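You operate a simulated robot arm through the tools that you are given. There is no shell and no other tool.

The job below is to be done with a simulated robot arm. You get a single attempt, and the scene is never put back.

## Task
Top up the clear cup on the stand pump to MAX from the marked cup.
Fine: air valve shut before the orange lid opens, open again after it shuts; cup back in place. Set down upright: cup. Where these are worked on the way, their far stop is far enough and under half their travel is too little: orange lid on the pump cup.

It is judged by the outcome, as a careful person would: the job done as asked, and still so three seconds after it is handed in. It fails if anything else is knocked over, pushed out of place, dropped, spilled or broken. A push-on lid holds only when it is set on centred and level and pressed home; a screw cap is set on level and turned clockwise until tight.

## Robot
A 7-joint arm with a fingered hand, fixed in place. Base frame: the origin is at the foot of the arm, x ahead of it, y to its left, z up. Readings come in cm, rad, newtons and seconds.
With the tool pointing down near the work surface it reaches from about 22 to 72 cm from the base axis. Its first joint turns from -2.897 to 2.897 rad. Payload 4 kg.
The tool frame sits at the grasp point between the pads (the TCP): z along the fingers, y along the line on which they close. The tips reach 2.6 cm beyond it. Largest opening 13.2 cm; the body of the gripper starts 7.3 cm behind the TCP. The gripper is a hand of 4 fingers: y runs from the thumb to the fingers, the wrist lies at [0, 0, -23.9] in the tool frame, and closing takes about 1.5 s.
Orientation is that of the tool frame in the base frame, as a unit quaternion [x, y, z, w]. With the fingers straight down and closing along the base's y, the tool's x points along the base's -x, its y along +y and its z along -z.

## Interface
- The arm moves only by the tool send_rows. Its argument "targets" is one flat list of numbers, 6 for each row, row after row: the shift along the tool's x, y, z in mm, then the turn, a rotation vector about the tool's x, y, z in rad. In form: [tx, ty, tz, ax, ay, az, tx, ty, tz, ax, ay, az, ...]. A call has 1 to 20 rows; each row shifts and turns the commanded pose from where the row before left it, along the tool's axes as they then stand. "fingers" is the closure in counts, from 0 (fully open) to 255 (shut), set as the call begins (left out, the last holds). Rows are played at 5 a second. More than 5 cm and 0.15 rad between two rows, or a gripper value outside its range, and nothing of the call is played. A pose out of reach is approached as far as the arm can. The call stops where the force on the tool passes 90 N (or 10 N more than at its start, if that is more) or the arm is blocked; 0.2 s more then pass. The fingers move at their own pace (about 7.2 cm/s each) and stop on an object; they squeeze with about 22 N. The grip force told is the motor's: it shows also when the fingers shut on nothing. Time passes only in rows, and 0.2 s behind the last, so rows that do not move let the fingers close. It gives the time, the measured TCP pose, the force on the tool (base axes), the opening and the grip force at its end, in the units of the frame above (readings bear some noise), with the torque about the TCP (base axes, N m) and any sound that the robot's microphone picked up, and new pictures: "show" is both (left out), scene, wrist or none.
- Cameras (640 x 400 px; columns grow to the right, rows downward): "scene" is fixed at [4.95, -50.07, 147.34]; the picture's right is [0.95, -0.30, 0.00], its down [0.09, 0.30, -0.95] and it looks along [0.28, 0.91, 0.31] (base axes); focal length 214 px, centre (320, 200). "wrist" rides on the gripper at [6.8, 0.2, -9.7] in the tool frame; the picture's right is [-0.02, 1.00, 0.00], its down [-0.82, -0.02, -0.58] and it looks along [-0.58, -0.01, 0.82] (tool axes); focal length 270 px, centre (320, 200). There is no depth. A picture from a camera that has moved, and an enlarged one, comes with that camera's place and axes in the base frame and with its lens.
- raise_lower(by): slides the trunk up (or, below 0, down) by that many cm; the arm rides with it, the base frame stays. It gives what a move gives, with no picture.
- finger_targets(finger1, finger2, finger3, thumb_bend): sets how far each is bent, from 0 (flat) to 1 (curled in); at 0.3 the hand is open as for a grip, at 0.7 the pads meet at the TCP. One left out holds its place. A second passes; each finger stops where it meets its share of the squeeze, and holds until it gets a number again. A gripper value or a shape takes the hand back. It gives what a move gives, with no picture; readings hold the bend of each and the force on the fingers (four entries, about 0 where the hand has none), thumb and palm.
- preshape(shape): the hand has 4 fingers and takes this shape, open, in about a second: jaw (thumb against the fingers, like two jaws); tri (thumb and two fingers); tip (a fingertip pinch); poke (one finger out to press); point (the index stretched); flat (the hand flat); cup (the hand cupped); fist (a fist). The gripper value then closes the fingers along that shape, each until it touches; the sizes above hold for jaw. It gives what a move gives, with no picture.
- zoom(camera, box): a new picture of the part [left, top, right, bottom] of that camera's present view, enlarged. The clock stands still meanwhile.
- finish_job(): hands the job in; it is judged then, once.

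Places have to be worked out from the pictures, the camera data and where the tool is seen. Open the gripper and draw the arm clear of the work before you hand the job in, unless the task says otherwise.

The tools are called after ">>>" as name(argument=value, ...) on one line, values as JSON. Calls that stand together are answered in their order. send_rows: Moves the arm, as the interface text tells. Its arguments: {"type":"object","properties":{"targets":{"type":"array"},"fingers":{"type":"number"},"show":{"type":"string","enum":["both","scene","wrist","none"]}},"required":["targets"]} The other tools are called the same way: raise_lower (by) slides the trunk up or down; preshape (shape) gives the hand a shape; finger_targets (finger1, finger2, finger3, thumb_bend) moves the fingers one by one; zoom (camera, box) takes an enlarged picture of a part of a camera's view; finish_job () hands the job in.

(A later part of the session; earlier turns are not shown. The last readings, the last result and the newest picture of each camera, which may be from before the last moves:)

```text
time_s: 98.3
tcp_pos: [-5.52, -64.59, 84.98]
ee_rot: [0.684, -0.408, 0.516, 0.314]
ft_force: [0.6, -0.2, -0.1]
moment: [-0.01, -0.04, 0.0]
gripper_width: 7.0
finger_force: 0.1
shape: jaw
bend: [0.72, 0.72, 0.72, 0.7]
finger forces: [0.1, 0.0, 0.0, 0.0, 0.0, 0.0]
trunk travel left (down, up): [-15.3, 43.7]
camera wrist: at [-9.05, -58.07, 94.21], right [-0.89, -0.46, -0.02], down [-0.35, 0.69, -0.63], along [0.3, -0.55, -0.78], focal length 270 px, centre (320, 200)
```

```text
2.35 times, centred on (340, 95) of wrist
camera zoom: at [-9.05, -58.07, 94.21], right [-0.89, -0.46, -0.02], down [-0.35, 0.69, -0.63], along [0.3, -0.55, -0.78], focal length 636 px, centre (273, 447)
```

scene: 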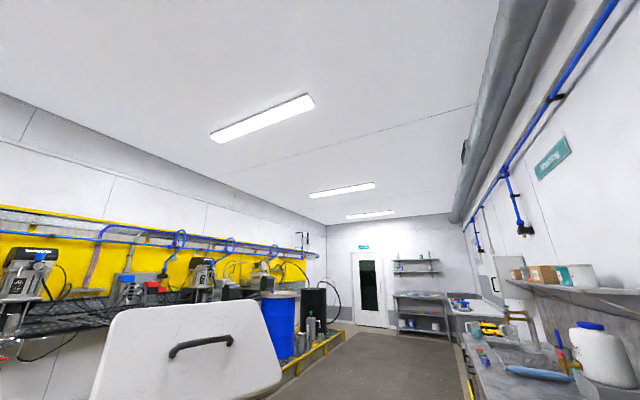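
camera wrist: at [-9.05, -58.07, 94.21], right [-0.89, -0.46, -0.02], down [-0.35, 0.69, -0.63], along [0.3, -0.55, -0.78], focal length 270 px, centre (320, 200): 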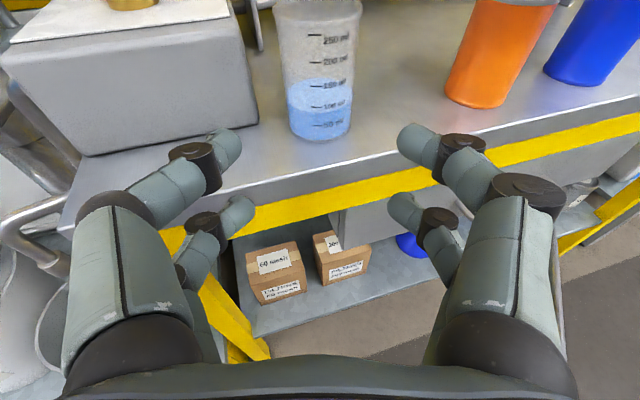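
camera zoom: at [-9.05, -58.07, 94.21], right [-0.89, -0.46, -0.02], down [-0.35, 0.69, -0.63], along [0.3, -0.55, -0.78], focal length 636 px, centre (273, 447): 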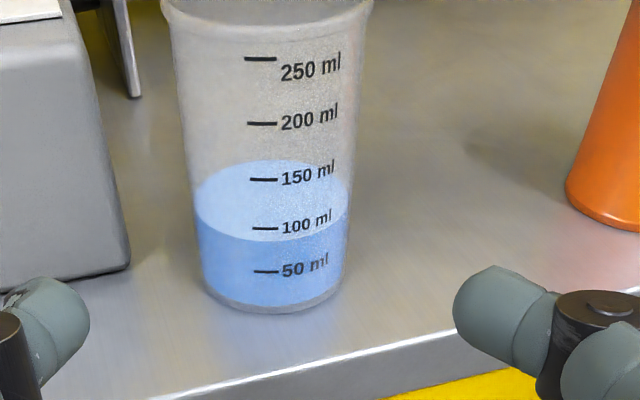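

The marked cup is back at its spot, upright, with about 92 ml left. Now for the lid: I raise the trunk and swing back to the pump, holding the hand in front of the raised lid tab (at about (31.4,-64.6,99.6)).

>>> raise_lower(by=12)

>>> send_rows(targets=[5.6, -33.2, -8.6, 0, 0, 0, 5.6, -33.2, -8.6, 0, 0, 0, 5.6, -33.2, -8.6, 0, 0, 0, 5.6, -33.2, -8.6, 0, 0, 0, 11, -31.5, 14.3, 0, 0, 0, 11, -31.5, 14.3, 0, 0, 0, 11, -31.5, 14.3, 0, 0, 0], show="wrist")

```text
time_s: 99.8
tcp_pos: [-5.46, -64.63, 97.17]
ee_rot: [0.684, -0.407, 0.517, 0.314]
ft_force: [-0.2, 0.7, 0.0]
moment: [-0.03, 0.01, 0.03]
gripper_width: 7.01
finger_force: 0.0
shape: jaw
bend: [0.72, 0.72, 0.72, 0.7]
finger forces: [0.0, 0.0, 0.0, 0.0, 0.0, 0.0]
trunk travel left (down, up): [-27.3, 31.7]
```

```text
time_s: 101.4
tcp_pos: [15.66, -56.17, 102.0]
ee_rot: [0.684, -0.409, 0.516, 0.314]
ft_force: [-0.3, 0.2, -0.1]
moment: [0.02, -0.02, 0.02]
gripper_width: 7.06
finger_force: 0.1
shape: jaw
bend: [0.72, 0.72, 0.72, 0.7]
finger forces: [0.0, 0.1, 0.0, 0.0, 0.1, 0.0]
trunk travel left (down, up): [-27.3, 31.7]
camera wrist: at [12.12, -49.64, 111.23], right [-0.89, -0.46, -0.02], down [-0.35, 0.69, -0.63], along [0.3, -0.55, -0.78], focal length 270 px, centre (320, 200)
```

wrist: 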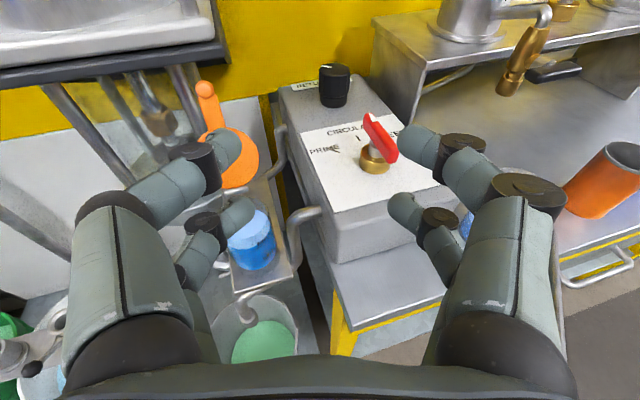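

>>> zoom(camera="wrist", box=[160, 60, 340, 290])

```text
1.74 times, centred on (250, 175) of wrist
camera zoom: at [12.12, -49.64, 111.23], right [-0.89, -0.46, -0.02], down [-0.35, 0.69, -0.63], along [0.3, -0.55, -0.78], focal length 470 px, centre (442, 244)
```

zoom: 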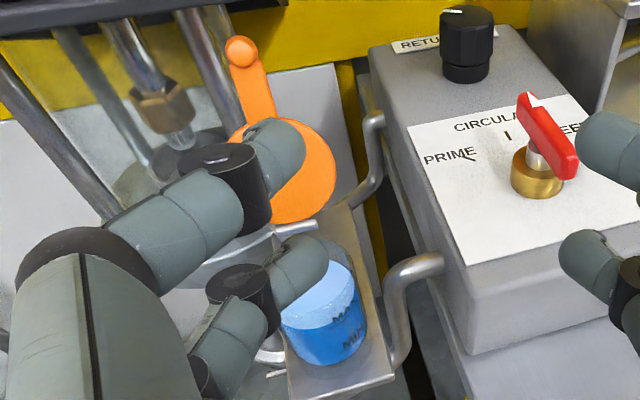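

I line up with the raised knob and approach part-way.

>>> send_rows(targets=[11, -33.5, 0, 0, 0, 0, 11, -33.5, 0, 0, 0, 0, 11, -33.5, 0, 0, 0, 0, 0, 0, 35, 0, 0, 0, 0, 0, 35, 0, 0, 0, 0, 0, 25, 0, 0, 0], fingers=150, show="wrist")

```text
time_s: 102.8
tcp_pos: [29.23, -60.29, 102.56]
ee_rot: [0.684, -0.408, 0.517, 0.314]
ft_force: [0.9, -0.8, -0.2]
moment: [0.02, -0.03, 0.02]
gripper_width: 5.49
finger_force: 0.1
shape: jaw
bend: [0.73, 0.73, 0.73, 0.7]
finger forces: [0.1, 0.1, 0.0, 0.0, 0.0, 0.1]
trunk travel left (down, up): [-27.3, 31.7]
camera wrist: at [25.77, -53.72, 111.73], right [-0.89, -0.46, -0.02], down [-0.35, 0.69, -0.63], along [0.3, -0.55, -0.78], focal length 270 px, centre (320, 200)
```

wrist: 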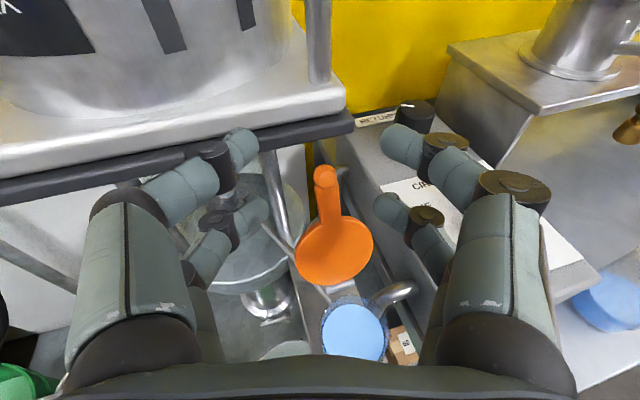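

The knob lies straight ahead between the lower digits, about 5 cm away. I advance and pinch it.

>>> send_rows(targets=[0, 0, 24, 0, 0, 0, 0, 0, 23, 0, 0, 0, 0, 0, 0, 0, 0, 0], show="wrist")

>>> send_rows(targets=[0, 0, 0, 0, 0, 0, 0, 0, 0, 0, 0, 0, 0, 0, 0, 0, 0, 0, 0, 0, 0, 0, 0, 0, 0, 0, 0, 0, 0, 0], fingers=255, show="wrist")

```text
time_s: 103.6
tcp_pos: [31.12, -64.04, 101.44]
ee_rot: [0.682, -0.409, 0.517, 0.316]
ft_force: [-19.8, 35.1, 0.6]
moment: [-0.68, -0.4, 0.2]
gripper_width: 4.75
finger_force: 0.0
shape: jaw
bend: [0.73, 0.73, 0.73, 0.86]
finger forces: [0.1, 0.0, 0.0, 0.1, 39.7, 0.1]
trunk travel left (down, up): [-27.3, 31.7]
camera wrist: at [27.52, -57.46, 110.6], right [-0.89, -0.46, -0.02], down [-0.35, 0.69, -0.63], along [0.3, -0.56, -0.77], focal length 270 px, centre (320, 200)
```

wrist: 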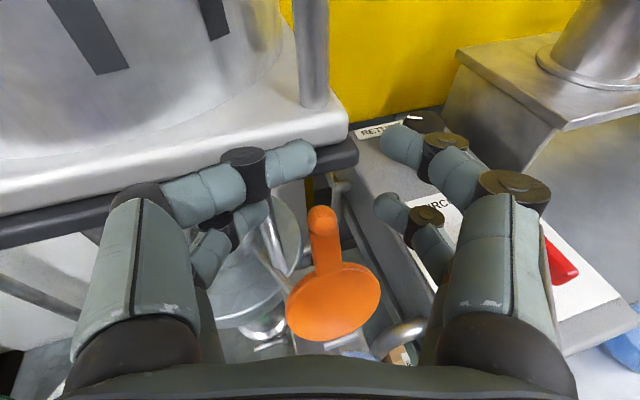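

```text
time_s: 104.8
tcp_pos: [30.74, -64.43, 101.35]
ee_rot: [0.681, -0.413, 0.514, 0.318]
ft_force: [-26.2, -1.4, 3.9]
moment: [-0.09, -0.35, -0.7]
gripper_width: 0.07
finger_force: 21.8
shape: jaw
bend: [0.73, 0.63, 0.62, 0.77]
finger forces: [27.0, 0.0, 0.1, 0.0, 0.1, 0.0]
trunk travel left (down, up): [-27.3, 31.7]
camera wrist: at [27.18, -57.83, 110.51], right [-0.89, -0.46, -0.02], down [-0.34, 0.7, -0.63], along [0.3, -0.56, -0.78], focal length 270 px, centre (320, 200)
```

wrist: 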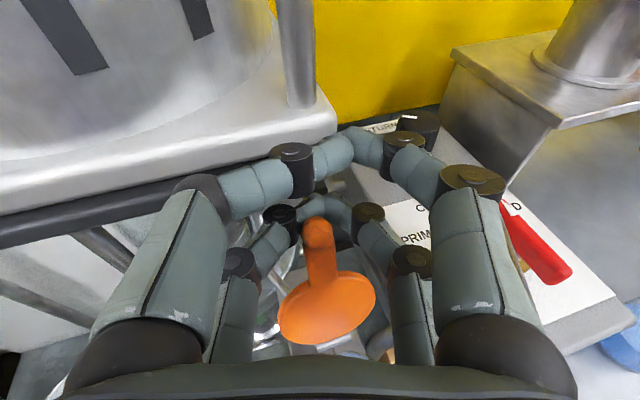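

The digits have closed behind the tab like a hook; an upper digit is lightly touching the motor plate. I now pull toward the room, which frees that contact and brings the lid forward.

>>> send_rows(targets=[-5.2, 6.1, -18.3, 0, 0, 0, -5.2, 6.1, -18.3, 0, 0, 0], show="wrist")

```text
time_s: 105.4
tcp_pos: [28.9, -61.34, 101.14]
ee_rot: [0.685, -0.407, 0.517, 0.312]
ft_force: [-0.8, -0.6, 0.9]
moment: [-0.03, 0.02, 0.01]
gripper_width: 0.02
finger_force: 22.1
shape: jaw
bend: [0.71, 0.61, 0.62, 0.75]
finger forces: [0.0, 0.5, 0.0, 0.0, 0.1, 0.1]
trunk travel left (down, up): [-27.3, 31.7]
camera wrist: at [25.3, -54.8, 110.24], right [-0.88, -0.47, -0.02], down [-0.35, 0.69, -0.63], along [0.31, -0.55, -0.78], focal length 270 px, centre (320, 200)
```

wrist: 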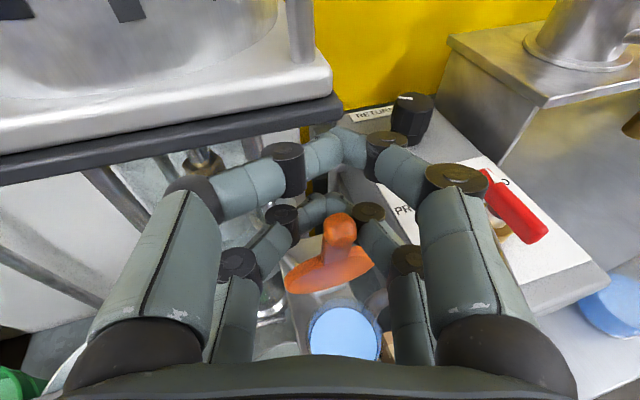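

The lid is following and is now about vertical. Pulling on past the balance point.

>>> send_rows(targets=[-5.2, 6.1, -18.3, 0, 0, 0, -5.2, 6.1, -18.3, 0, 0, 0], show="wrist")

```text
time_s: 106.0
tcp_pos: [25.71, -58.78, 101.07]
ee_rot: [0.684, -0.408, 0.517, 0.314]
ft_force: [0.4, 0.3, 0.2]
moment: [0.01, 0.01, 0.03]
gripper_width: 0.02
finger_force: 21.9
shape: jaw
bend: [0.71, 0.61, 0.62, 0.75]
finger forces: [0.0, 0.0, 0.0, 0.1, 0.0, 0.1]
trunk travel left (down, up): [-27.3, 31.7]
camera wrist: at [22.15, -52.13, 110.32], right [-0.89, -0.46, -0.02], down [-0.35, 0.69, -0.63], along [0.3, -0.55, -0.78], focal length 270 px, centre (320, 200)
```

wrist: 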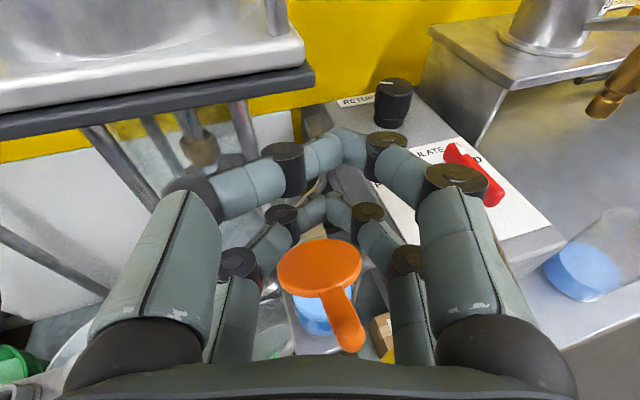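

The lid has swung shut. I back off and verify it is fully seated.

>>> send_rows(targets=[0, 20, -30, 0, 0, 0, 0, 20, -30, 0, 0, 0, 0, 20, -30, 0, 0, 0], show="wrist")

>>> zoom(camera="wrist", box=[200, 150, 400, 330])

```text
time_s: 106.8
tcp_pos: [16.39, -53.59, 103.72]
ee_rot: [0.684, -0.409, 0.515, 0.315]
ft_force: [0.2, 0.0, 0.4]
moment: [-0.02, 0.01, -0.02]
gripper_width: 0.04
finger_force: 21.9
shape: jaw
bend: [0.71, 0.61, 0.62, 0.75]
finger forces: [0.0, 0.0, 0.0, 0.0, 0.0, 0.0]
trunk travel left (down, up): [-27.3, 31.7]
camera wrist: at [12.82, -47.01, 112.82], right [-0.89, -0.46, -0.02], down [-0.35, 0.69, -0.63], along [0.3, -0.55, -0.78], focal length 270 px, centre (320, 200)
```

wrist: 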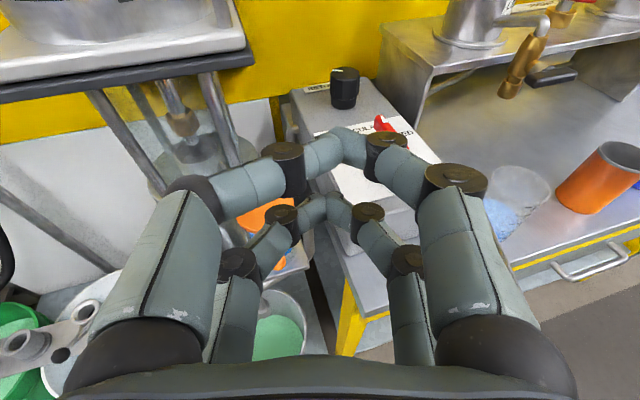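

```text
2.22 times, centred on (300, 240) of wrist
camera zoom: at [12.82, -47.01, 112.82], right [-0.89, -0.46, -0.02], down [-0.35, 0.69, -0.63], along [0.3, -0.55, -0.78], focal length 601 px, centre (364, 111)
```

zoom: 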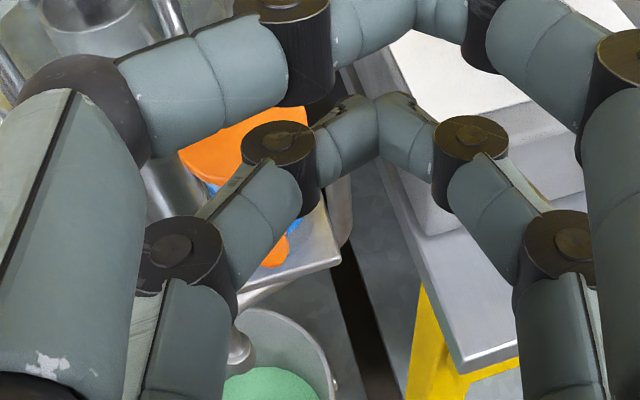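

>>> send_rows(targets=[0, 0, 0, 0, 0, 0, 0, 0, 0, 0, 0, 0, 0, 0, 0, 0, 0, 0, 0, 0, 0, 0, 0, 0], fingers=0, show="wrist")

>>> zoom(camera="wrist", box=[180, 150, 340, 300])

```text
time_s: 107.8
tcp_pos: [16.58, -53.53, 103.68]
ee_rot: [0.684, -0.408, 0.516, 0.314]
ft_force: [0.4, 0.1, -0.3]
moment: [0.0, -0.04, 0.01]
gripper_width: 13.18
finger_force: 0.1
shape: jaw
bend: [0.3, 0.3, 0.3, 0.3]
finger forces: [0.1, 0.0, 0.0, 0.1, 0.1, 0.0]
trunk travel left (down, up): [-27.3, 31.7]
camera wrist: at [12.84, -47.01, 112.83], right [-0.89, -0.46, -0.02], down [-0.35, 0.69, -0.63], along [0.3, -0.55, -0.78], focal length 270 px, centre (320, 200)
```

wrist: 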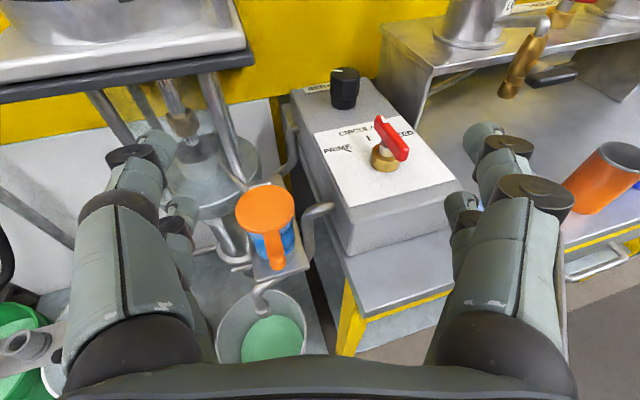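

```text
2.67 times, centred on (260, 225) of wrist
camera zoom: at [12.84, -47.01, 112.83], right [-0.89, -0.46, -0.02], down [-0.35, 0.69, -0.63], along [0.3, -0.55, -0.78], focal length 721 px, centre (480, 133)
```

zoom: 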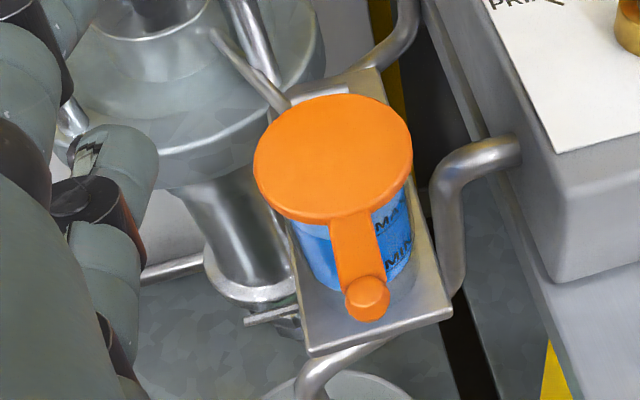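

The lid is shut again just as at the start, the liquid sits at MAX and nothing is spilled. Now to reopen the air valve: I slide left along the wall at this height, under the gauge.

>>> send_rows(targets=[-3.1, -40.5, -12.1, 0, 0, 0, -3.1, -40.5, -12.1, 0, 0, 0, -3.1, -40.5, -12.1, 0, 0, 0, -3.1, -40.5, -12.1, 0, 0, 0, -3.1, -40.5, -12.1, 0, 0, 0, -3.1, -40.5, -12.1, 0, 0, 0, -3.1, -40.5, -12.1, 0, 0, 0, -3.1, -40.5, -12.1, 0, 0, 0], show="wrist")

```text
time_s: 109.6
tcp_pos: [40.43, -29.53, 103.82]
ee_rot: [0.683, -0.409, 0.516, 0.315]
ft_force: [0.0, -0.7, -0.2]
moment: [0.03, 0.01, 0.01]
gripper_width: 13.18
finger_force: 0.1
shape: jaw
bend: [0.3, 0.3, 0.3, 0.3]
finger forces: [0.0, 0.0, 0.0, 0.0, 0.1, 0.0]
trunk travel left (down, up): [-27.3, 31.7]
camera wrist: at [36.91, -22.87, 112.92], right [-0.89, -0.46, -0.02], down [-0.35, 0.69, -0.63], along [0.3, -0.55, -0.78], focal length 270 px, centre (320, 200)
```

wrist: 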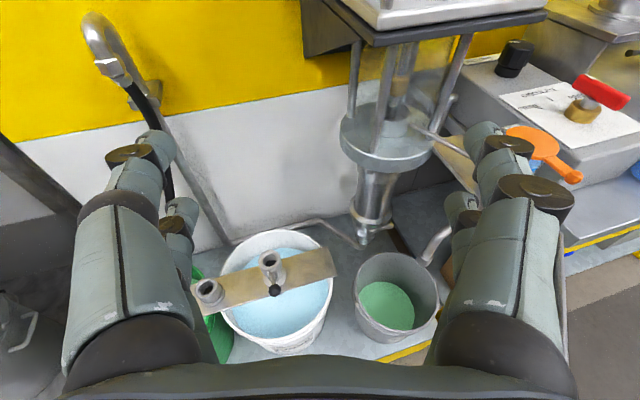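

>>> raise_lower(by=26)

>>> send_rows(targets=[0, 0, 0, 0, 0, 0], show="wrist")

```text
time_s: 112.3
tcp_pos: [40.48, -29.44, 129.67]
ee_rot: [0.684, -0.408, 0.517, 0.315]
ft_force: [0.0, -1.0, 0.6]
moment: [0.02, -0.01, -0.01]
gripper_width: 13.19
finger_force: 0.1
shape: jaw
bend: [0.3, 0.3, 0.3, 0.3]
finger forces: [0.1, 0.0, 0.0, 0.0, 0.0, 0.0]
trunk travel left (down, up): [-53.3, 5.7]
```

```text
time_s: 112.7
tcp_pos: [40.44, -29.36, 129.72]
ee_rot: [0.684, -0.408, 0.517, 0.315]
ft_force: [-0.1, -0.1, -0.7]
moment: [-0.01, -0.01, 0.03]
gripper_width: 13.17
finger_force: 0.0
shape: jaw
bend: [0.3, 0.3, 0.3, 0.3]
finger forces: [0.0, 0.1, 0.0, 0.0, 0.0, 0.1]
trunk travel left (down, up): [-53.3, 5.7]
camera wrist: at [36.91, -22.91, 138.9], right [-0.89, -0.46, -0.02], down [-0.35, 0.69, -0.63], along [0.3, -0.55, -0.78], focal length 270 px, centre (320, 200)
```

wrist: 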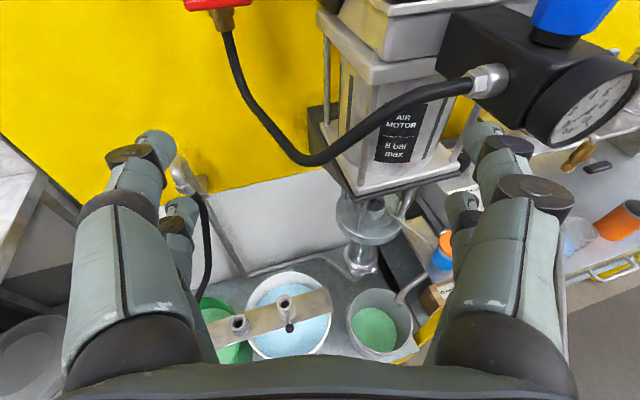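

The regulator and gauge are off to the right with clearance. I now turn the hand to face the wall squarely with the digits closing vertically, to take the crosswise valve bar.

>>> send_rows(targets=[0, 0, 0, 0.0016, 0.0372, -0.1317, 0, 0, 0, 0.0016, 0.0372, -0.1317, 0, 0, 0, 0.0016, 0.0372, -0.1317, 0, 0, 0, 0.0016, 0.0372, -0.1317, 0, 0, 0, 0.0016, 0.0372, -0.1317, 0, 0, 0, 0.0016, 0.0372, -0.1317, 0, 0, 0, 0.0016, 0.0372, -0.1317, 0, 0, 0, 0.0016, 0.0372, -0.1317, 0, 0, 0, 0.0016, 0.0372, -0.1317, 0, 0, 0, 0.0016, 0.0372, -0.1317, 0, 0, 0, 0.0016, 0.0372, -0.1317, 0, 0, 0, 0.0016, 0.0372, -0.1317], show="wrist")

```text
time_s: 115.3
tcp_pos: [40.53, -29.42, 129.6]
ee_rot: [0.653, 0.272, 0.269, 0.653]
ft_force: [0.0, 0.5, -0.3]
moment: [0.04, 0.01, -0.01]
gripper_width: 13.2
finger_force: 0.1
shape: jaw
bend: [0.3, 0.3, 0.3, 0.3]
finger forces: [0.0, 0.0, 0.1, 0.0, 0.0, 0.1]
trunk travel left (down, up): [-53.3, 5.7]
camera wrist: at [38.52, -17.74, 129.8], right [-0.01, -0.02, 1.0], down [-0.99, -0.17, -0.02], along [0.17, -0.99, -0.01], focal length 270 px, centre (320, 200)
```

wrist: 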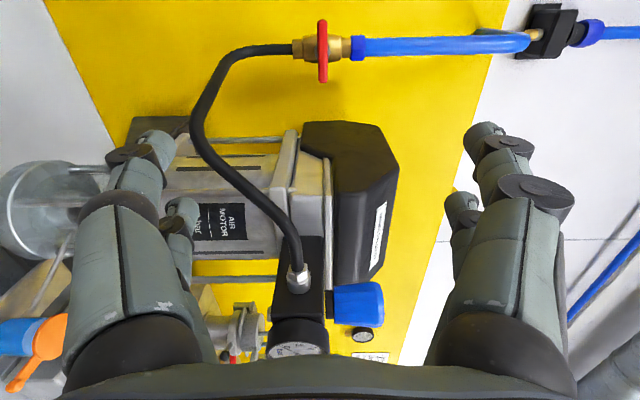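

>>> send_rows(targets=[5.5, 1, 41.5, 0, 0, 0, 5.5, 1, 41.5, 0, 0, 0, 5.5, 1, 41.5, 0, 0, 0, 5.5, 1, 41.5, 0, 0, 0], show="wrist")

```text
time_s: 116.3
tcp_pos: [53.85, -39.71, 130.04]
ee_rot: [0.653, 0.271, 0.271, 0.653]
ft_force: [-0.3, -0.1, 0.4]
moment: [0.0, -0.01, 0.01]
gripper_width: 13.17
finger_force: 0.1
shape: jaw
bend: [0.3, 0.3, 0.3, 0.3]
finger forces: [0.0, 0.0, 0.1, 0.0, 0.0, 0.0]
trunk travel left (down, up): [-53.3, 5.7]
camera wrist: at [51.88, -28.08, 130.16], right [-0.02, -0.02, 1.0], down [-0.99, -0.17, -0.02], along [0.17, -0.99, -0.01], focal length 270 px, centre (320, 200)
```

wrist: 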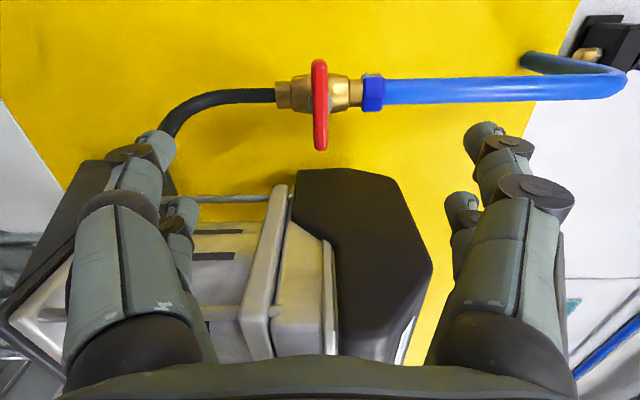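

The bar is centred. Advance to grip it, as before.

>>> send_rows(targets=[0, 0, 38, 0, 0, 0, 0, 0, 38, 0, 0, 0, 0, 0, 37, 0, 0, 0, 0, 0, 0, 0, 0, 0], show="wrist")

>>> send_rows(targets=[0, 0, 0, 0, 0, 0, 0, 0, 0, 0, 0, 0, 0, 0, 0, 0, 0, 0, 0, 0, 0, 0, 0, 0, 0, 0, 0, 0, 0, 0, 0, 0, 0, 0, 0, 0, 0, 0, 0, 0, 0, 0, 0, 0, 0, 0, 0, 0], fingers=255, show="wrist")

```text
time_s: 117.3
tcp_pos: [59.06, -44.71, 130.19]
ee_rot: [0.653, 0.272, 0.27, 0.653]
ft_force: [0.0, -0.9, -0.5]
moment: [-0.01, -0.02, -0.01]
gripper_width: 13.17
finger_force: 0.0
shape: jaw
bend: [0.3, 0.3, 0.3, 0.3]
finger forces: [0.1, 0.0, 0.0, 0.1, 0.1, 0.0]
out of reach, approached as far as the arm can: row 3
trunk travel left (down, up): [-53.3, 5.7]
camera wrist: at [57.15, -33.05, 130.33], right [-0.02, -0.02, 1.0], down [-0.99, -0.17, -0.02], along [0.17, -0.99, -0.01], focal length 270 px, centre (320, 200)
```

wrist: 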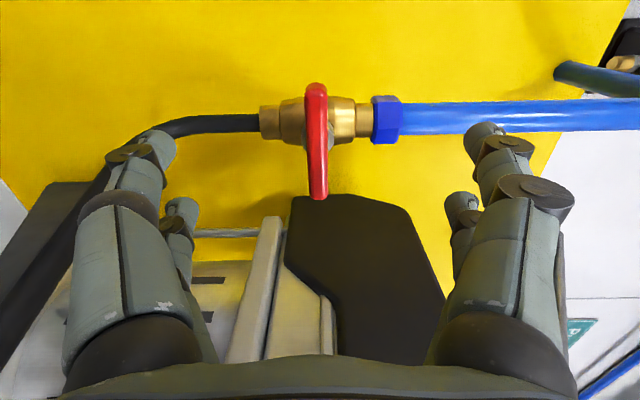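

```text
time_s: 119.1
tcp_pos: [59.05, -44.69, 130.21]
ee_rot: [0.654, 0.271, 0.27, 0.653]
ft_force: [0.9, 0.3, -0.4]
moment: [-0.01, 0.0, 0.01]
gripper_width: 0.0
finger_force: 22.0
shape: jaw
bend: [0.62, 0.63, 0.63, 0.7]
finger forces: [0.1, 0.0, 0.1, 0.0, 0.0, 0.0]
trunk travel left (down, up): [-53.3, 5.7]
camera wrist: at [57.13, -33.06, 130.32], right [-0.02, -0.02, 1.0], down [-0.99, -0.17, -0.02], along [0.17, -0.99, -0.01], focal length 270 px, centre (320, 200)
```

wrist: 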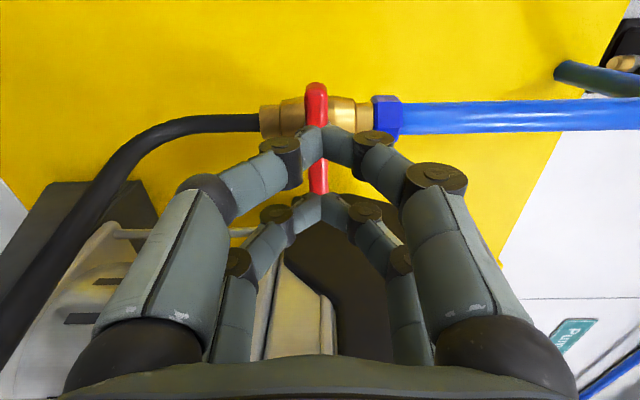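

The arm reached only d≈73 in this posture, so the digits closed short of the bar without touching it. I reopen, back off a little, and lower the trunk to regain reach.

>>> send_rows(targets=[0, 0, -35, 0, 0, 0, 0, 0, -35, 0, 0, 0, 0, 0, 0, 0, 0, 0, 0, 0, 0, 0, 0, 0, 0, 0, 0, 0, 0, 0], fingers=0, show="none")

>>> raise_lower(by=-7)

```text
time_s: 120.3
tcp_pos: [54.3, -39.82, 130.26]
ee_rot: [0.654, 0.27, 0.27, 0.653]
ft_force: [0.3, 0.5, -0.4]
moment: [0.02, -0.01, 0.02]
gripper_width: 13.2
finger_force: 0.0
shape: jaw
bend: [0.3, 0.3, 0.3, 0.3]
finger forces: [0.0, 0.0, 0.1, 0.0, 0.0, 0.0]
trunk travel left (down, up): [-53.3, 5.7]
```

```text
time_s: 121.4
tcp_pos: [54.18, -39.92, 123.22]
ee_rot: [0.654, 0.271, 0.27, 0.653]
ft_force: [0.2, -0.4, -0.6]
moment: [0.02, -0.02, 0.0]
gripper_width: 13.17
finger_force: 0.1
shape: jaw
bend: [0.3, 0.3, 0.3, 0.3]
finger forces: [0.0, 0.0, 0.0, 0.0, 0.1, 0.0]
trunk travel left (down, up): [-46.3, 12.7]
```

>>> send_rows(targets=[0, 34, 0, 0, 0, 0, 0, 34, 0, 0, 0, 0, 0, 0, 36, 0, 0, 0, 0, 0, 36, 0, 0, 0, 0, 0, 36, 0, 0, 0, 0, 0, 0, 0, 0, 0], show="wrist")

```text
time_s: 122.8
tcp_pos: [59.59, -44.54, 130.32]
ee_rot: [0.654, 0.272, 0.269, 0.653]
ft_force: [0.7, 0.1, 0.7]
moment: [0.0, 0.02, -0.02]
gripper_width: 13.21
finger_force: 0.1
shape: jaw
bend: [0.3, 0.3, 0.3, 0.3]
finger forces: [0.1, 0.0, 0.0, 0.1, 0.0, 0.1]
out of reach, approached as far as the arm can: row 4, 5
trunk travel left (down, up): [-46.3, 12.7]
camera wrist: at [57.55, -32.95, 130.35], right [-0.02, -0.02, 1.0], down [-0.99, -0.17, -0.02], along [0.17, -0.99, -0.01], focal length 270 px, centre (320, 200)
```

wrist: 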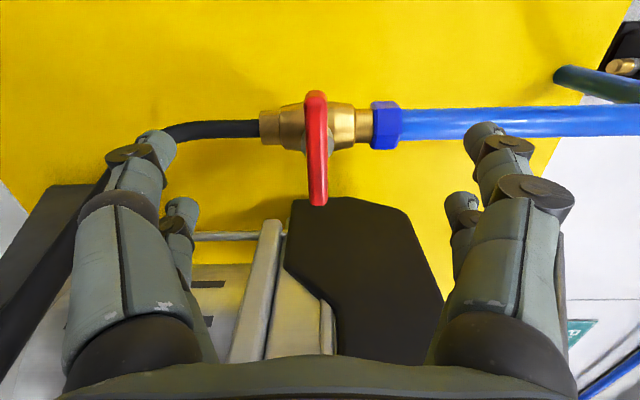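

Still short in this arm posture. The earlier approach with the digits closing horizontally did reach the valve, so I back off, roll to that orientation, advance, and only then roll around the bar.

>>> send_rows(targets=[0, 0, -36, 0, 0, 0, 0, 0, -36, 0, 0, 0, 0, 0, -36, 0, 0, 0, 0, 0, 0, 0, 0, -0.1428, 0, 0, 0, 0, 0, -0.1428, 0, 0, 0, 0, 0, -0.1428, 0, 0, 0, 0, 0, -0.1428, 0, 0, 0, 0, 0, -0.1428, 0, 0, 0, 0, 0, -0.1428, 0, 0, 0, 0, 0, -0.1428, 0, 0, 0, 0, 0, -0.1428, 0, 0, 0, 0, 0, -0.1428, 0, 0, 0, 0, 0, -0.1428, 0, 0, 0, 0, 0, -0.1428], show="both")

```text
time_s: 125.8
tcp_pos: [51.71, -36.99, 129.86]
ee_rot: [0.269, 0.654, -0.271, 0.652]
ft_force: [0.0, 0.2, 0.6]
moment: [0.0, -0.02, 0.02]
gripper_width: 13.19
finger_force: 0.1
shape: jaw
bend: [0.3, 0.3, 0.3, 0.3]
finger forces: [0.0, 0.0, 0.0, 0.1, 0.0, 0.0]
trunk travel left (down, up): [-46.3, 12.7]
camera wrist: at [45.02, -29.94, 123.14], right [0.71, 0.71, 0.02], down [-0.42, 0.4, 0.82], along [0.57, -0.59, 0.58], focal length 270 px, centre (320, 200)
```

scene: 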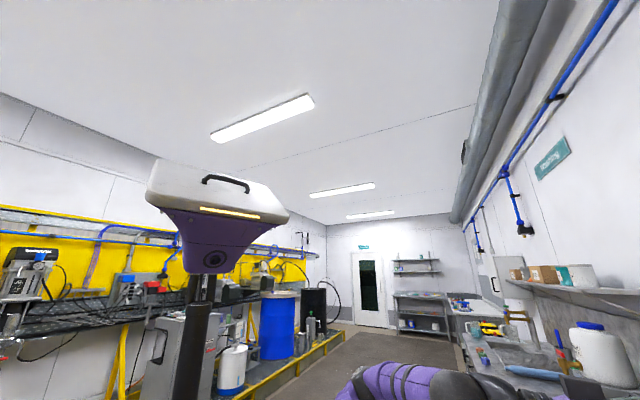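
wrist: 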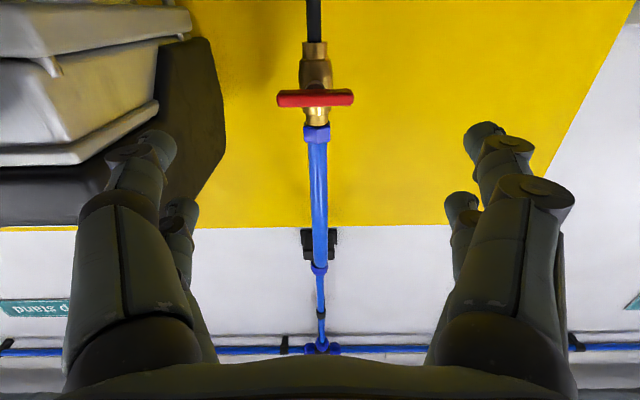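

>>> send_rows(targets=[0, -1, 37, 0, 0, 0, 0, -1, 37, 0, 0, 0, 0, -1, 37, 0, 0, 0, 0, 0, 36, 0, 0, 0, 0, 0, 0, 0, 0, 0], show="wrist")

```text
time_s: 127.0
tcp_pos: [60.47, -44.12, 129.99]
ee_rot: [0.271, 0.653, -0.271, 0.653]
ft_force: [-0.4, -0.7, 0.0]
moment: [-0.01, 0.0, 0.01]
gripper_width: 13.19
finger_force: 0.0
shape: jaw
bend: [0.3, 0.3, 0.3, 0.3]
finger forces: [0.0, 0.0, 0.0, 0.1, 0.0, 0.0]
out of reach, approached as far as the arm can: row 3, 4
trunk travel left (down, up): [-46.3, 12.7]
camera wrist: at [53.77, -37.19, 123.19], right [0.71, 0.71, 0.02], down [-0.42, 0.39, 0.82], along [0.57, -0.59, 0.58], focal length 270 px, centre (320, 200)
```

wrist: 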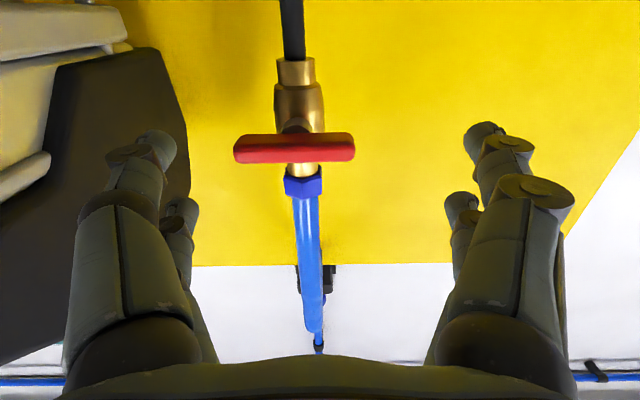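

The reach limit comes from how the elbow now hangs (lower than on my first visit). I back off and try with the trunk considerably lower, letting the arm reach upward.

>>> send_rows(targets=[0, 0, -37, 0, 0, 0, 0, 0, -37, 0, 0, 0, 0, 0, -37, 0, 0, 0], show="none")

>>> raise_lower(by=-14)

>>> send_rows(targets=[-35, 0, 0, 0, 0, 0, -35, 0, 0, 0, 0, 0, -35, 0, 0, 0, 0, 0, -35, 0, 0, 0, 0, 0], show="both")

```text
time_s: 127.8
tcp_pos: [52.32, -36.2, 129.85]
ee_rot: [0.271, 0.654, -0.271, 0.653]
ft_force: [0.2, -0.3, -0.4]
moment: [0.0, -0.01, 0.0]
gripper_width: 13.19
finger_force: 0.1
shape: jaw
bend: [0.3, 0.3, 0.3, 0.3]
finger forces: [0.1, 0.1, 0.0, 0.0, 0.1, 0.0]
trunk travel left (down, up): [-46.3, 12.7]
```

```text
time_s: 129.4
tcp_pos: [52.5, -36.21, 116.01]
ee_rot: [0.271, 0.654, -0.271, 0.652]
ft_force: [0.7, 0.1, -0.2]
moment: [-0.01, -0.02, 0.02]
gripper_width: 13.18
finger_force: 0.1
shape: jaw
bend: [0.3, 0.3, 0.3, 0.3]
finger forces: [0.0, 0.0, 0.1, 0.1, 0.1, 0.1]
trunk travel left (down, up): [-32.3, 26.7]
```

```text
time_s: 130.4
tcp_pos: [52.63, -36.32, 130.1]
ee_rot: [0.27, 0.654, -0.271, 0.652]
ft_force: [0.2, 0.4, -0.8]
moment: [0.0, -0.03, 0.01]
gripper_width: 13.18
finger_force: 0.0
shape: jaw
bend: [0.3, 0.3, 0.3, 0.3]
finger forces: [0.0, 0.1, 0.1, 0.1, 0.0, 0.0]
trunk travel left (down, up): [-32.3, 26.7]
camera wrist: at [45.9, -29.36, 123.26], right [0.71, 0.71, 0.02], down [-0.42, 0.39, 0.82], along [0.57, -0.59, 0.58], focal length 270 px, centre (320, 200)
```

scene: 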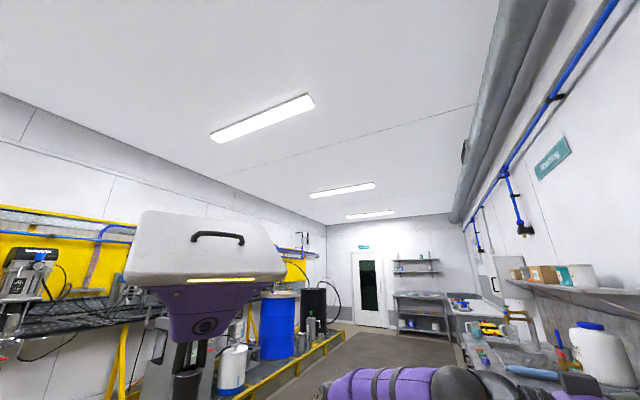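
wrist: 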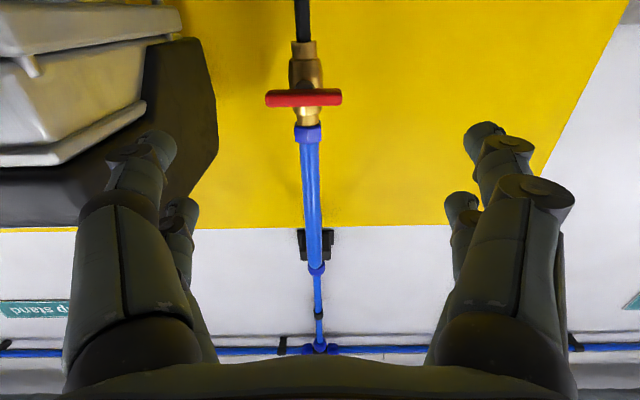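

>>> send_rows(targets=[0, -5, 37, 0, 0, 0, 0, -5, 37, 0, 0, 0, 0, -4, 37, 0, 0, 0, 0, 0, 34, 0, 0, 0, 0, 0, 0, 0, 0, 0], show="wrist")

```text
time_s: 131.7
tcp_pos: [57.01, -42.19, 130.11]
ee_rot: [0.27, 0.654, -0.271, 0.653]
ft_force: [0.0, 0.2, -1.1]
moment: [0.01, 0.02, -0.02]
gripper_width: 13.19
finger_force: 0.1
shape: jaw
bend: [0.3, 0.3, 0.3, 0.3]
finger forces: [0.1, 0.0, 0.1, 0.1, 0.1, 0.0]
out of reach, approached as far as the arm can: row 3, 4
trunk travel left (down, up): [-32.3, 26.7]
camera wrist: at [50.27, -35.24, 123.24], right [0.71, 0.71, 0.02], down [-0.42, 0.39, 0.82], along [0.57, -0.59, 0.58], focal length 270 px, centre (320, 200)
```

wrist: 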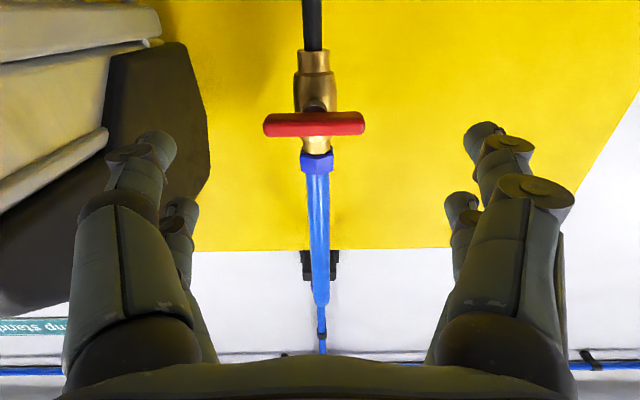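

This shows a pure extension limit of about 3 cm caused by the arm's changed elbow posture. I'll go back through a tool-down posture like the starting one to recover the original elbow-up configuration, then approach as I did the first time.

>>> send_rows(targets=[0, 0, -40, 0, 0, 0, 0, 0, -40, 0, 0, 0, 0, 0, -40, 0, 0, 0, 0, 0, -40, 0, 0, 0, 0, 0, -40, 0, 0, 0, 0, 0, -40, 0, 0, 0], show="none")

>>> raise_lower(by=10)

>>> send_rows(targets=[40, 0, 0, 0, 0.1, 0, 40, 0, 0, 0, 0.1, 0, 30, 0, 0, 0, 0.1, 0, 0, 0, -20, 0, 0.1, 0], show="both")

```text
time_s: 133.2
tcp_pos: [39.02, -30.26, 128.06]
ee_rot: [0.308, 0.658, -0.278, 0.628]
ft_force: [-0.4, 0.1, -0.4]
moment: [-0.02, 0.01, 0.0]
gripper_width: 13.19
finger_force: 0.1
shape: jaw
bend: [0.3, 0.3, 0.3, 0.3]
finger forces: [0.0, 0.0, 0.0, 0.0, 0.0, 0.0]
trunk travel left (down, up): [-32.3, 26.7]
stopped in row 6: the arm was blocked; the commanded pose is now the measured one
```

```text
time_s: 134.6
tcp_pos: [39.04, -30.18, 138.04]
ee_rot: [0.307, 0.658, -0.278, 0.628]
ft_force: [0.4, 0.2, -0.4]
moment: [0.03, 0.01, -0.02]
gripper_width: 13.21
finger_force: 0.1
shape: jaw
bend: [0.3, 0.3, 0.3, 0.3]
finger forces: [0.0, 0.0, 0.1, 0.0, 0.0, 0.0]
trunk travel left (down, up): [-42.3, 16.7]
```

```text
time_s: 135.6
tcp_pos: [37.22, -28.38, 126.74]
ee_rot: [0.365, 0.775, -0.207, 0.472]
ft_force: [-0.4, -0.4, 0.3]
moment: [0.01, 0.01, -0.02]
gripper_width: 13.22
finger_force: 0.1
shape: jaw
bend: [0.3, 0.3, 0.3, 0.3]
finger forces: [0.1, 0.0, 0.1, 0.1, 0.0, 0.1]
trunk travel left (down, up): [-42.3, 16.7]
camera wrist: at [29.73, -19.32, 125.26], right [0.77, 0.64, 0.04], down [-0.12, 0.07, 0.99], along [0.63, -0.77, 0.13], focal length 270 px, centre (320, 200)
```

scene: 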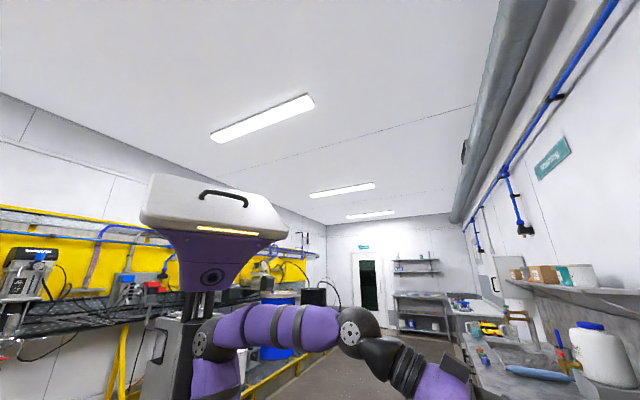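
wrist: 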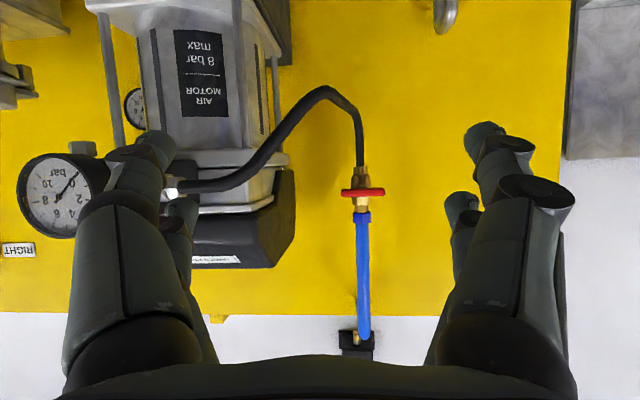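

The arm now resembles the original posture. I pitch down further toward the posture I approached from the first time.

>>> send_rows(targets=[0, 0, -15, 0, 0.12, 0, 0, 0, -15, 0, 0.12, 0, 0, 0, -15, 0, 0.12, 0, 0, 0, -15, 0, 0.12, 0, 0, 0, 0, 0, 0.12, 0], show="none")

>>> raise_lower(by=8.1)

>>> send_rows(targets=[0, 0, 0, 0, 0, 0], show="both")

```text
time_s: 136.8
tcp_pos: [33.79, -23.56, 131.59]
ee_rot: [0.402, 0.879, -0.099, 0.237]
ft_force: [-0.4, -0.3, -0.3]
moment: [0.0, 0.01, 0.0]
gripper_width: 13.22
finger_force: 0.0
shape: jaw
bend: [0.3, 0.3, 0.3, 0.3]
finger forces: [0.0, 0.1, 0.0, 0.0, 0.0, 0.0]
trunk travel left (down, up): [-42.3, 16.7]
```

```text
time_s: 137.9
tcp_pos: [33.84, -23.64, 139.62]
ee_rot: [0.401, 0.879, -0.098, 0.237]
ft_force: [0.4, -0.4, -0.1]
moment: [0.01, -0.01, -0.01]
gripper_width: 13.18
finger_force: 0.0
shape: jaw
bend: [0.3, 0.3, 0.3, 0.3]
finger forces: [0.0, 0.0, 0.0, 0.0, 0.1, 0.1]
trunk travel left (down, up): [-50.4, 8.6]
```

```text
time_s: 138.3
tcp_pos: [33.87, -23.45, 139.59]
ee_rot: [0.402, 0.879, -0.098, 0.236]
ft_force: [0.6, -0.3, 0.1]
moment: [0.02, 0.0, -0.02]
gripper_width: 13.2
finger_force: 0.1
shape: jaw
bend: [0.3, 0.3, 0.3, 0.3]
finger forces: [0.0, 0.1, 0.0, 0.0, 0.0, 0.0]
trunk travel left (down, up): [-50.4, 8.6]
camera wrist: at [26.86, -15.5, 144.63], right [0.77, 0.64, 0.03], down [0.25, -0.34, 0.91], along [0.59, -0.69, -0.42], focal length 270 px, centre (320, 200)
```

scene: 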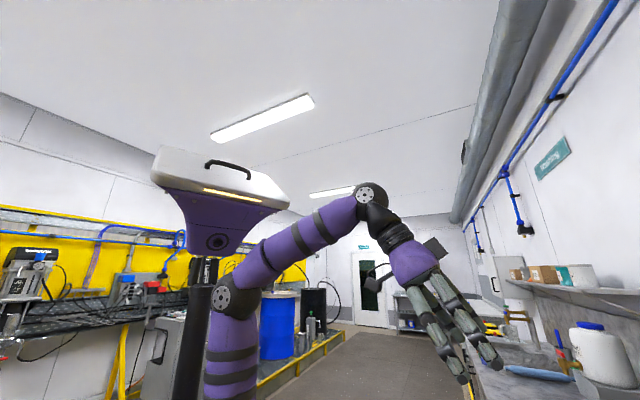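
wrist: 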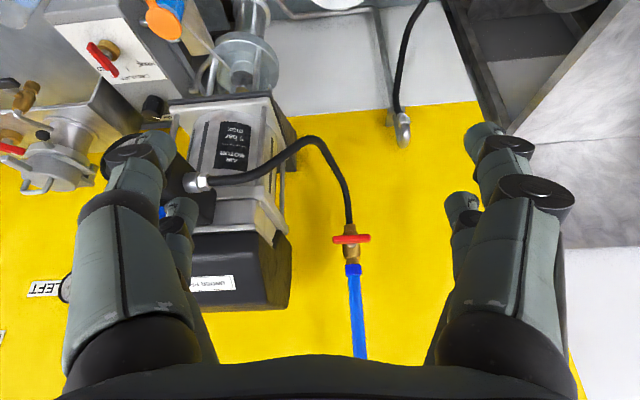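

The elbow now stands in the original plane. I move out to the pre-grasp point and level the hand there.

>>> send_rows(targets=[-28.5, 7, 34.7, 0, 0, 0, -28.5, 7, 34.7, 0, 0, 0, -28.5, 7, 34.7, 0, 0, 0, -28.5, 7, 34.7, 0, 0, 0, -28.5, 7, 34.7, 0, 0, 0, -28.5, 7, 34.7, 0, 0, 0, 0, 0, 0, -0.0052, -0.1052, -0.0052, 0, 0, 0, -0.0052, -0.1052, -0.0052, 0, 0, 0, -0.0052, -0.1052, -0.0052, 0, 0, 0, -0.0052, -0.1052, -0.0052, 0, 0, 0, -0.0052, -0.1052, -0.0052, 0, 0, 0, -0.0052, -0.1052, -0.0052, 0, 0, 0, -0.0052, -0.1052, -0.0052, 0, 0, 0, -0.0052, -0.1052, -0.0052, 0, 0, 0, -0.0052, -0.1052, -0.0052, 0, 0, 0, -0.0052, -0.1052, -0.0052], show="both")

```text
time_s: 141.8
tcp_pos: [52.94, -40.31, 130.01]
ee_rot: [0.304, 0.688, -0.269, 0.601]
ft_force: [0.3, 0.9, 0.2]
moment: [-0.04, 0.04, -0.01]
gripper_width: 13.2
finger_force: 0.1
shape: jaw
bend: [0.3, 0.3, 0.3, 0.3]
finger forces: [0.0, 0.0, 0.0, 0.0, 0.0, 0.0]
out of reach, approached as far as the arm can: row 14, 15
trunk travel left (down, up): [-50.4, 8.6]
camera wrist: at [46.04, -32.58, 124.36], right [0.74, 0.67, 0.02], down [-0.32, 0.33, 0.89], along [0.59, -0.66, 0.46], focal length 270 px, centre (320, 200)
```

scene: 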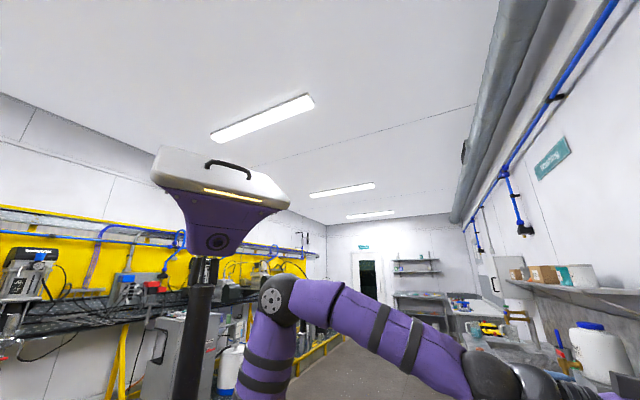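
wrist: 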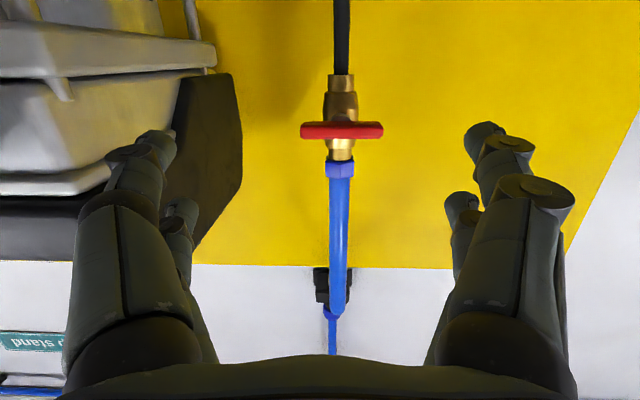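

The elbow-up posture is back (same as my first visit). I advance toward the valve and let the hand finish levelling.

>>> send_rows(targets=[0, 0, 25, 0, 0, 0, 0, 0, 25, 0, 0, 0, 0, 0, 0, 0, 0, 0], show="wrist")

```text
time_s: 142.6
tcp_pos: [56.31, -44.09, 129.19]
ee_rot: [0.303, 0.689, -0.268, 0.601]
ft_force: [0.0, -0.3, -0.3]
moment: [0.0, -0.03, 0.01]
gripper_width: 13.2
finger_force: 0.0
shape: jaw
bend: [0.3, 0.3, 0.3, 0.3]
finger forces: [0.0, 0.1, 0.1, 0.0, 0.0, 0.0]
trunk travel left (down, up): [-50.4, 8.6]
camera wrist: at [49.41, -36.17, 123.64], right [0.74, 0.67, 0.02], down [-0.32, 0.33, 0.89], along [0.59, -0.66, 0.46], focal length 270 px, centre (320, 200)
```

wrist: 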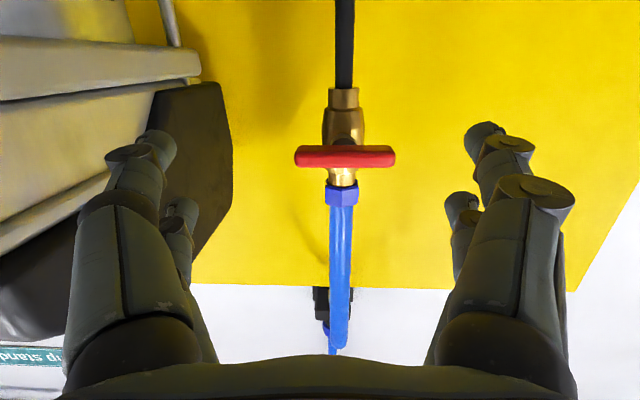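

>>> send_rows(targets=[0, 0, 0, -0.024, -0.0665, 0.001, 0, 0, 0, -0.024, -0.0665, 0.001, -2.7, 4.7, 21, 0, 0, 0, -2.7, 4.7, 21, 0, 0, 0, -2.7, 4.7, 21, 0, 0, 0, 0, 0, 0, 0, 0, 0], show="wrist")

```text
time_s: 143.9
tcp_pos: [61.87, -47.61, 130.15]
ee_rot: [0.27, 0.653, -0.27, 0.653]
ft_force: [0.4, 0.4, -0.4]
moment: [-0.03, -0.04, 0.02]
gripper_width: 13.2
finger_force: 0.0
shape: jaw
bend: [0.3, 0.3, 0.3, 0.3]
finger forces: [0.0, 0.0, 0.1, 0.0, 0.0, 0.1]
trunk travel left (down, up): [-50.4, 8.6]
camera wrist: at [55.11, -40.53, 123.24], right [0.71, 0.71, 0.02], down [-0.42, 0.39, 0.82], along [0.57, -0.59, 0.58], focal length 270 px, centre (320, 200)
```

wrist: 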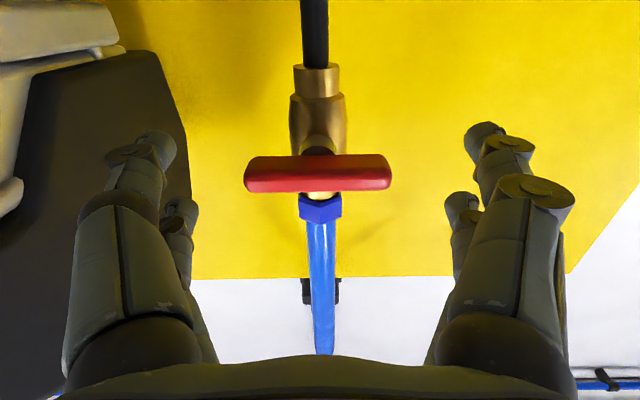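

Exactly at the valve in the original posture. I roll the open hand 90° so the digits straddle the crosswise bar.

>>> send_rows(targets=[0, 0, 0, 0, 0, 0.1428, 0, 0, 0, 0, 0, 0.1428, 0, 0, 0, 0, 0, 0.1428, 0, 0, 0, 0, 0, 0.1428, 0, 0, 0, 0, 0, 0.1428, 0, 0, 0, 0, 0, 0.1428, 0, 0, 0, 0, 0, 0.1428, 0, 0, 0, 0, 0, 0.1428, 0, 0, 0, 0, 0, 0.1428, 0, 0, 0, 0, 0, 0.1428, 0, 0, 0, 0, 0, 0.1428, 0, 0, 0, 0, 0, 0], show="wrist")

```text
time_s: 146.6
tcp_pos: [61.79, -47.66, 130.06]
ee_rot: [0.653, 0.271, 0.272, 0.653]
ft_force: [-0.4, -0.3, -0.2]
moment: [0.03, 0.01, 0.0]
gripper_width: 13.22
finger_force: 0.0
shape: jaw
bend: [0.3, 0.3, 0.3, 0.3]
finger forces: [0.0, 0.1, 0.1, 0.0, 0.0, 0.1]
trunk travel left (down, up): [-50.4, 8.6]
camera wrist: at [59.78, -35.94, 130.21], right [-0.02, -0.02, 1.0], down [-0.99, -0.17, -0.02], along [0.17, -0.99, -0.01], focal length 270 px, centre (320, 200)
```

wrist: 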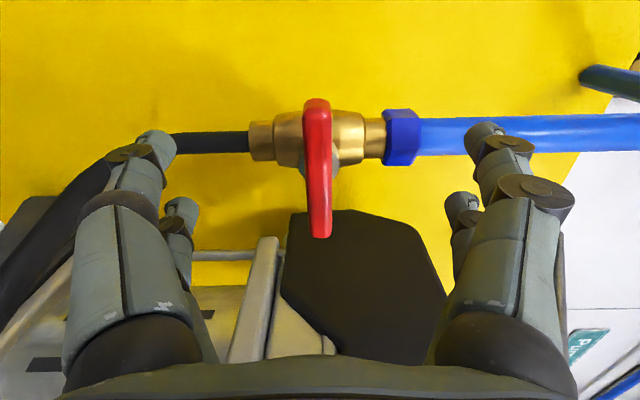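

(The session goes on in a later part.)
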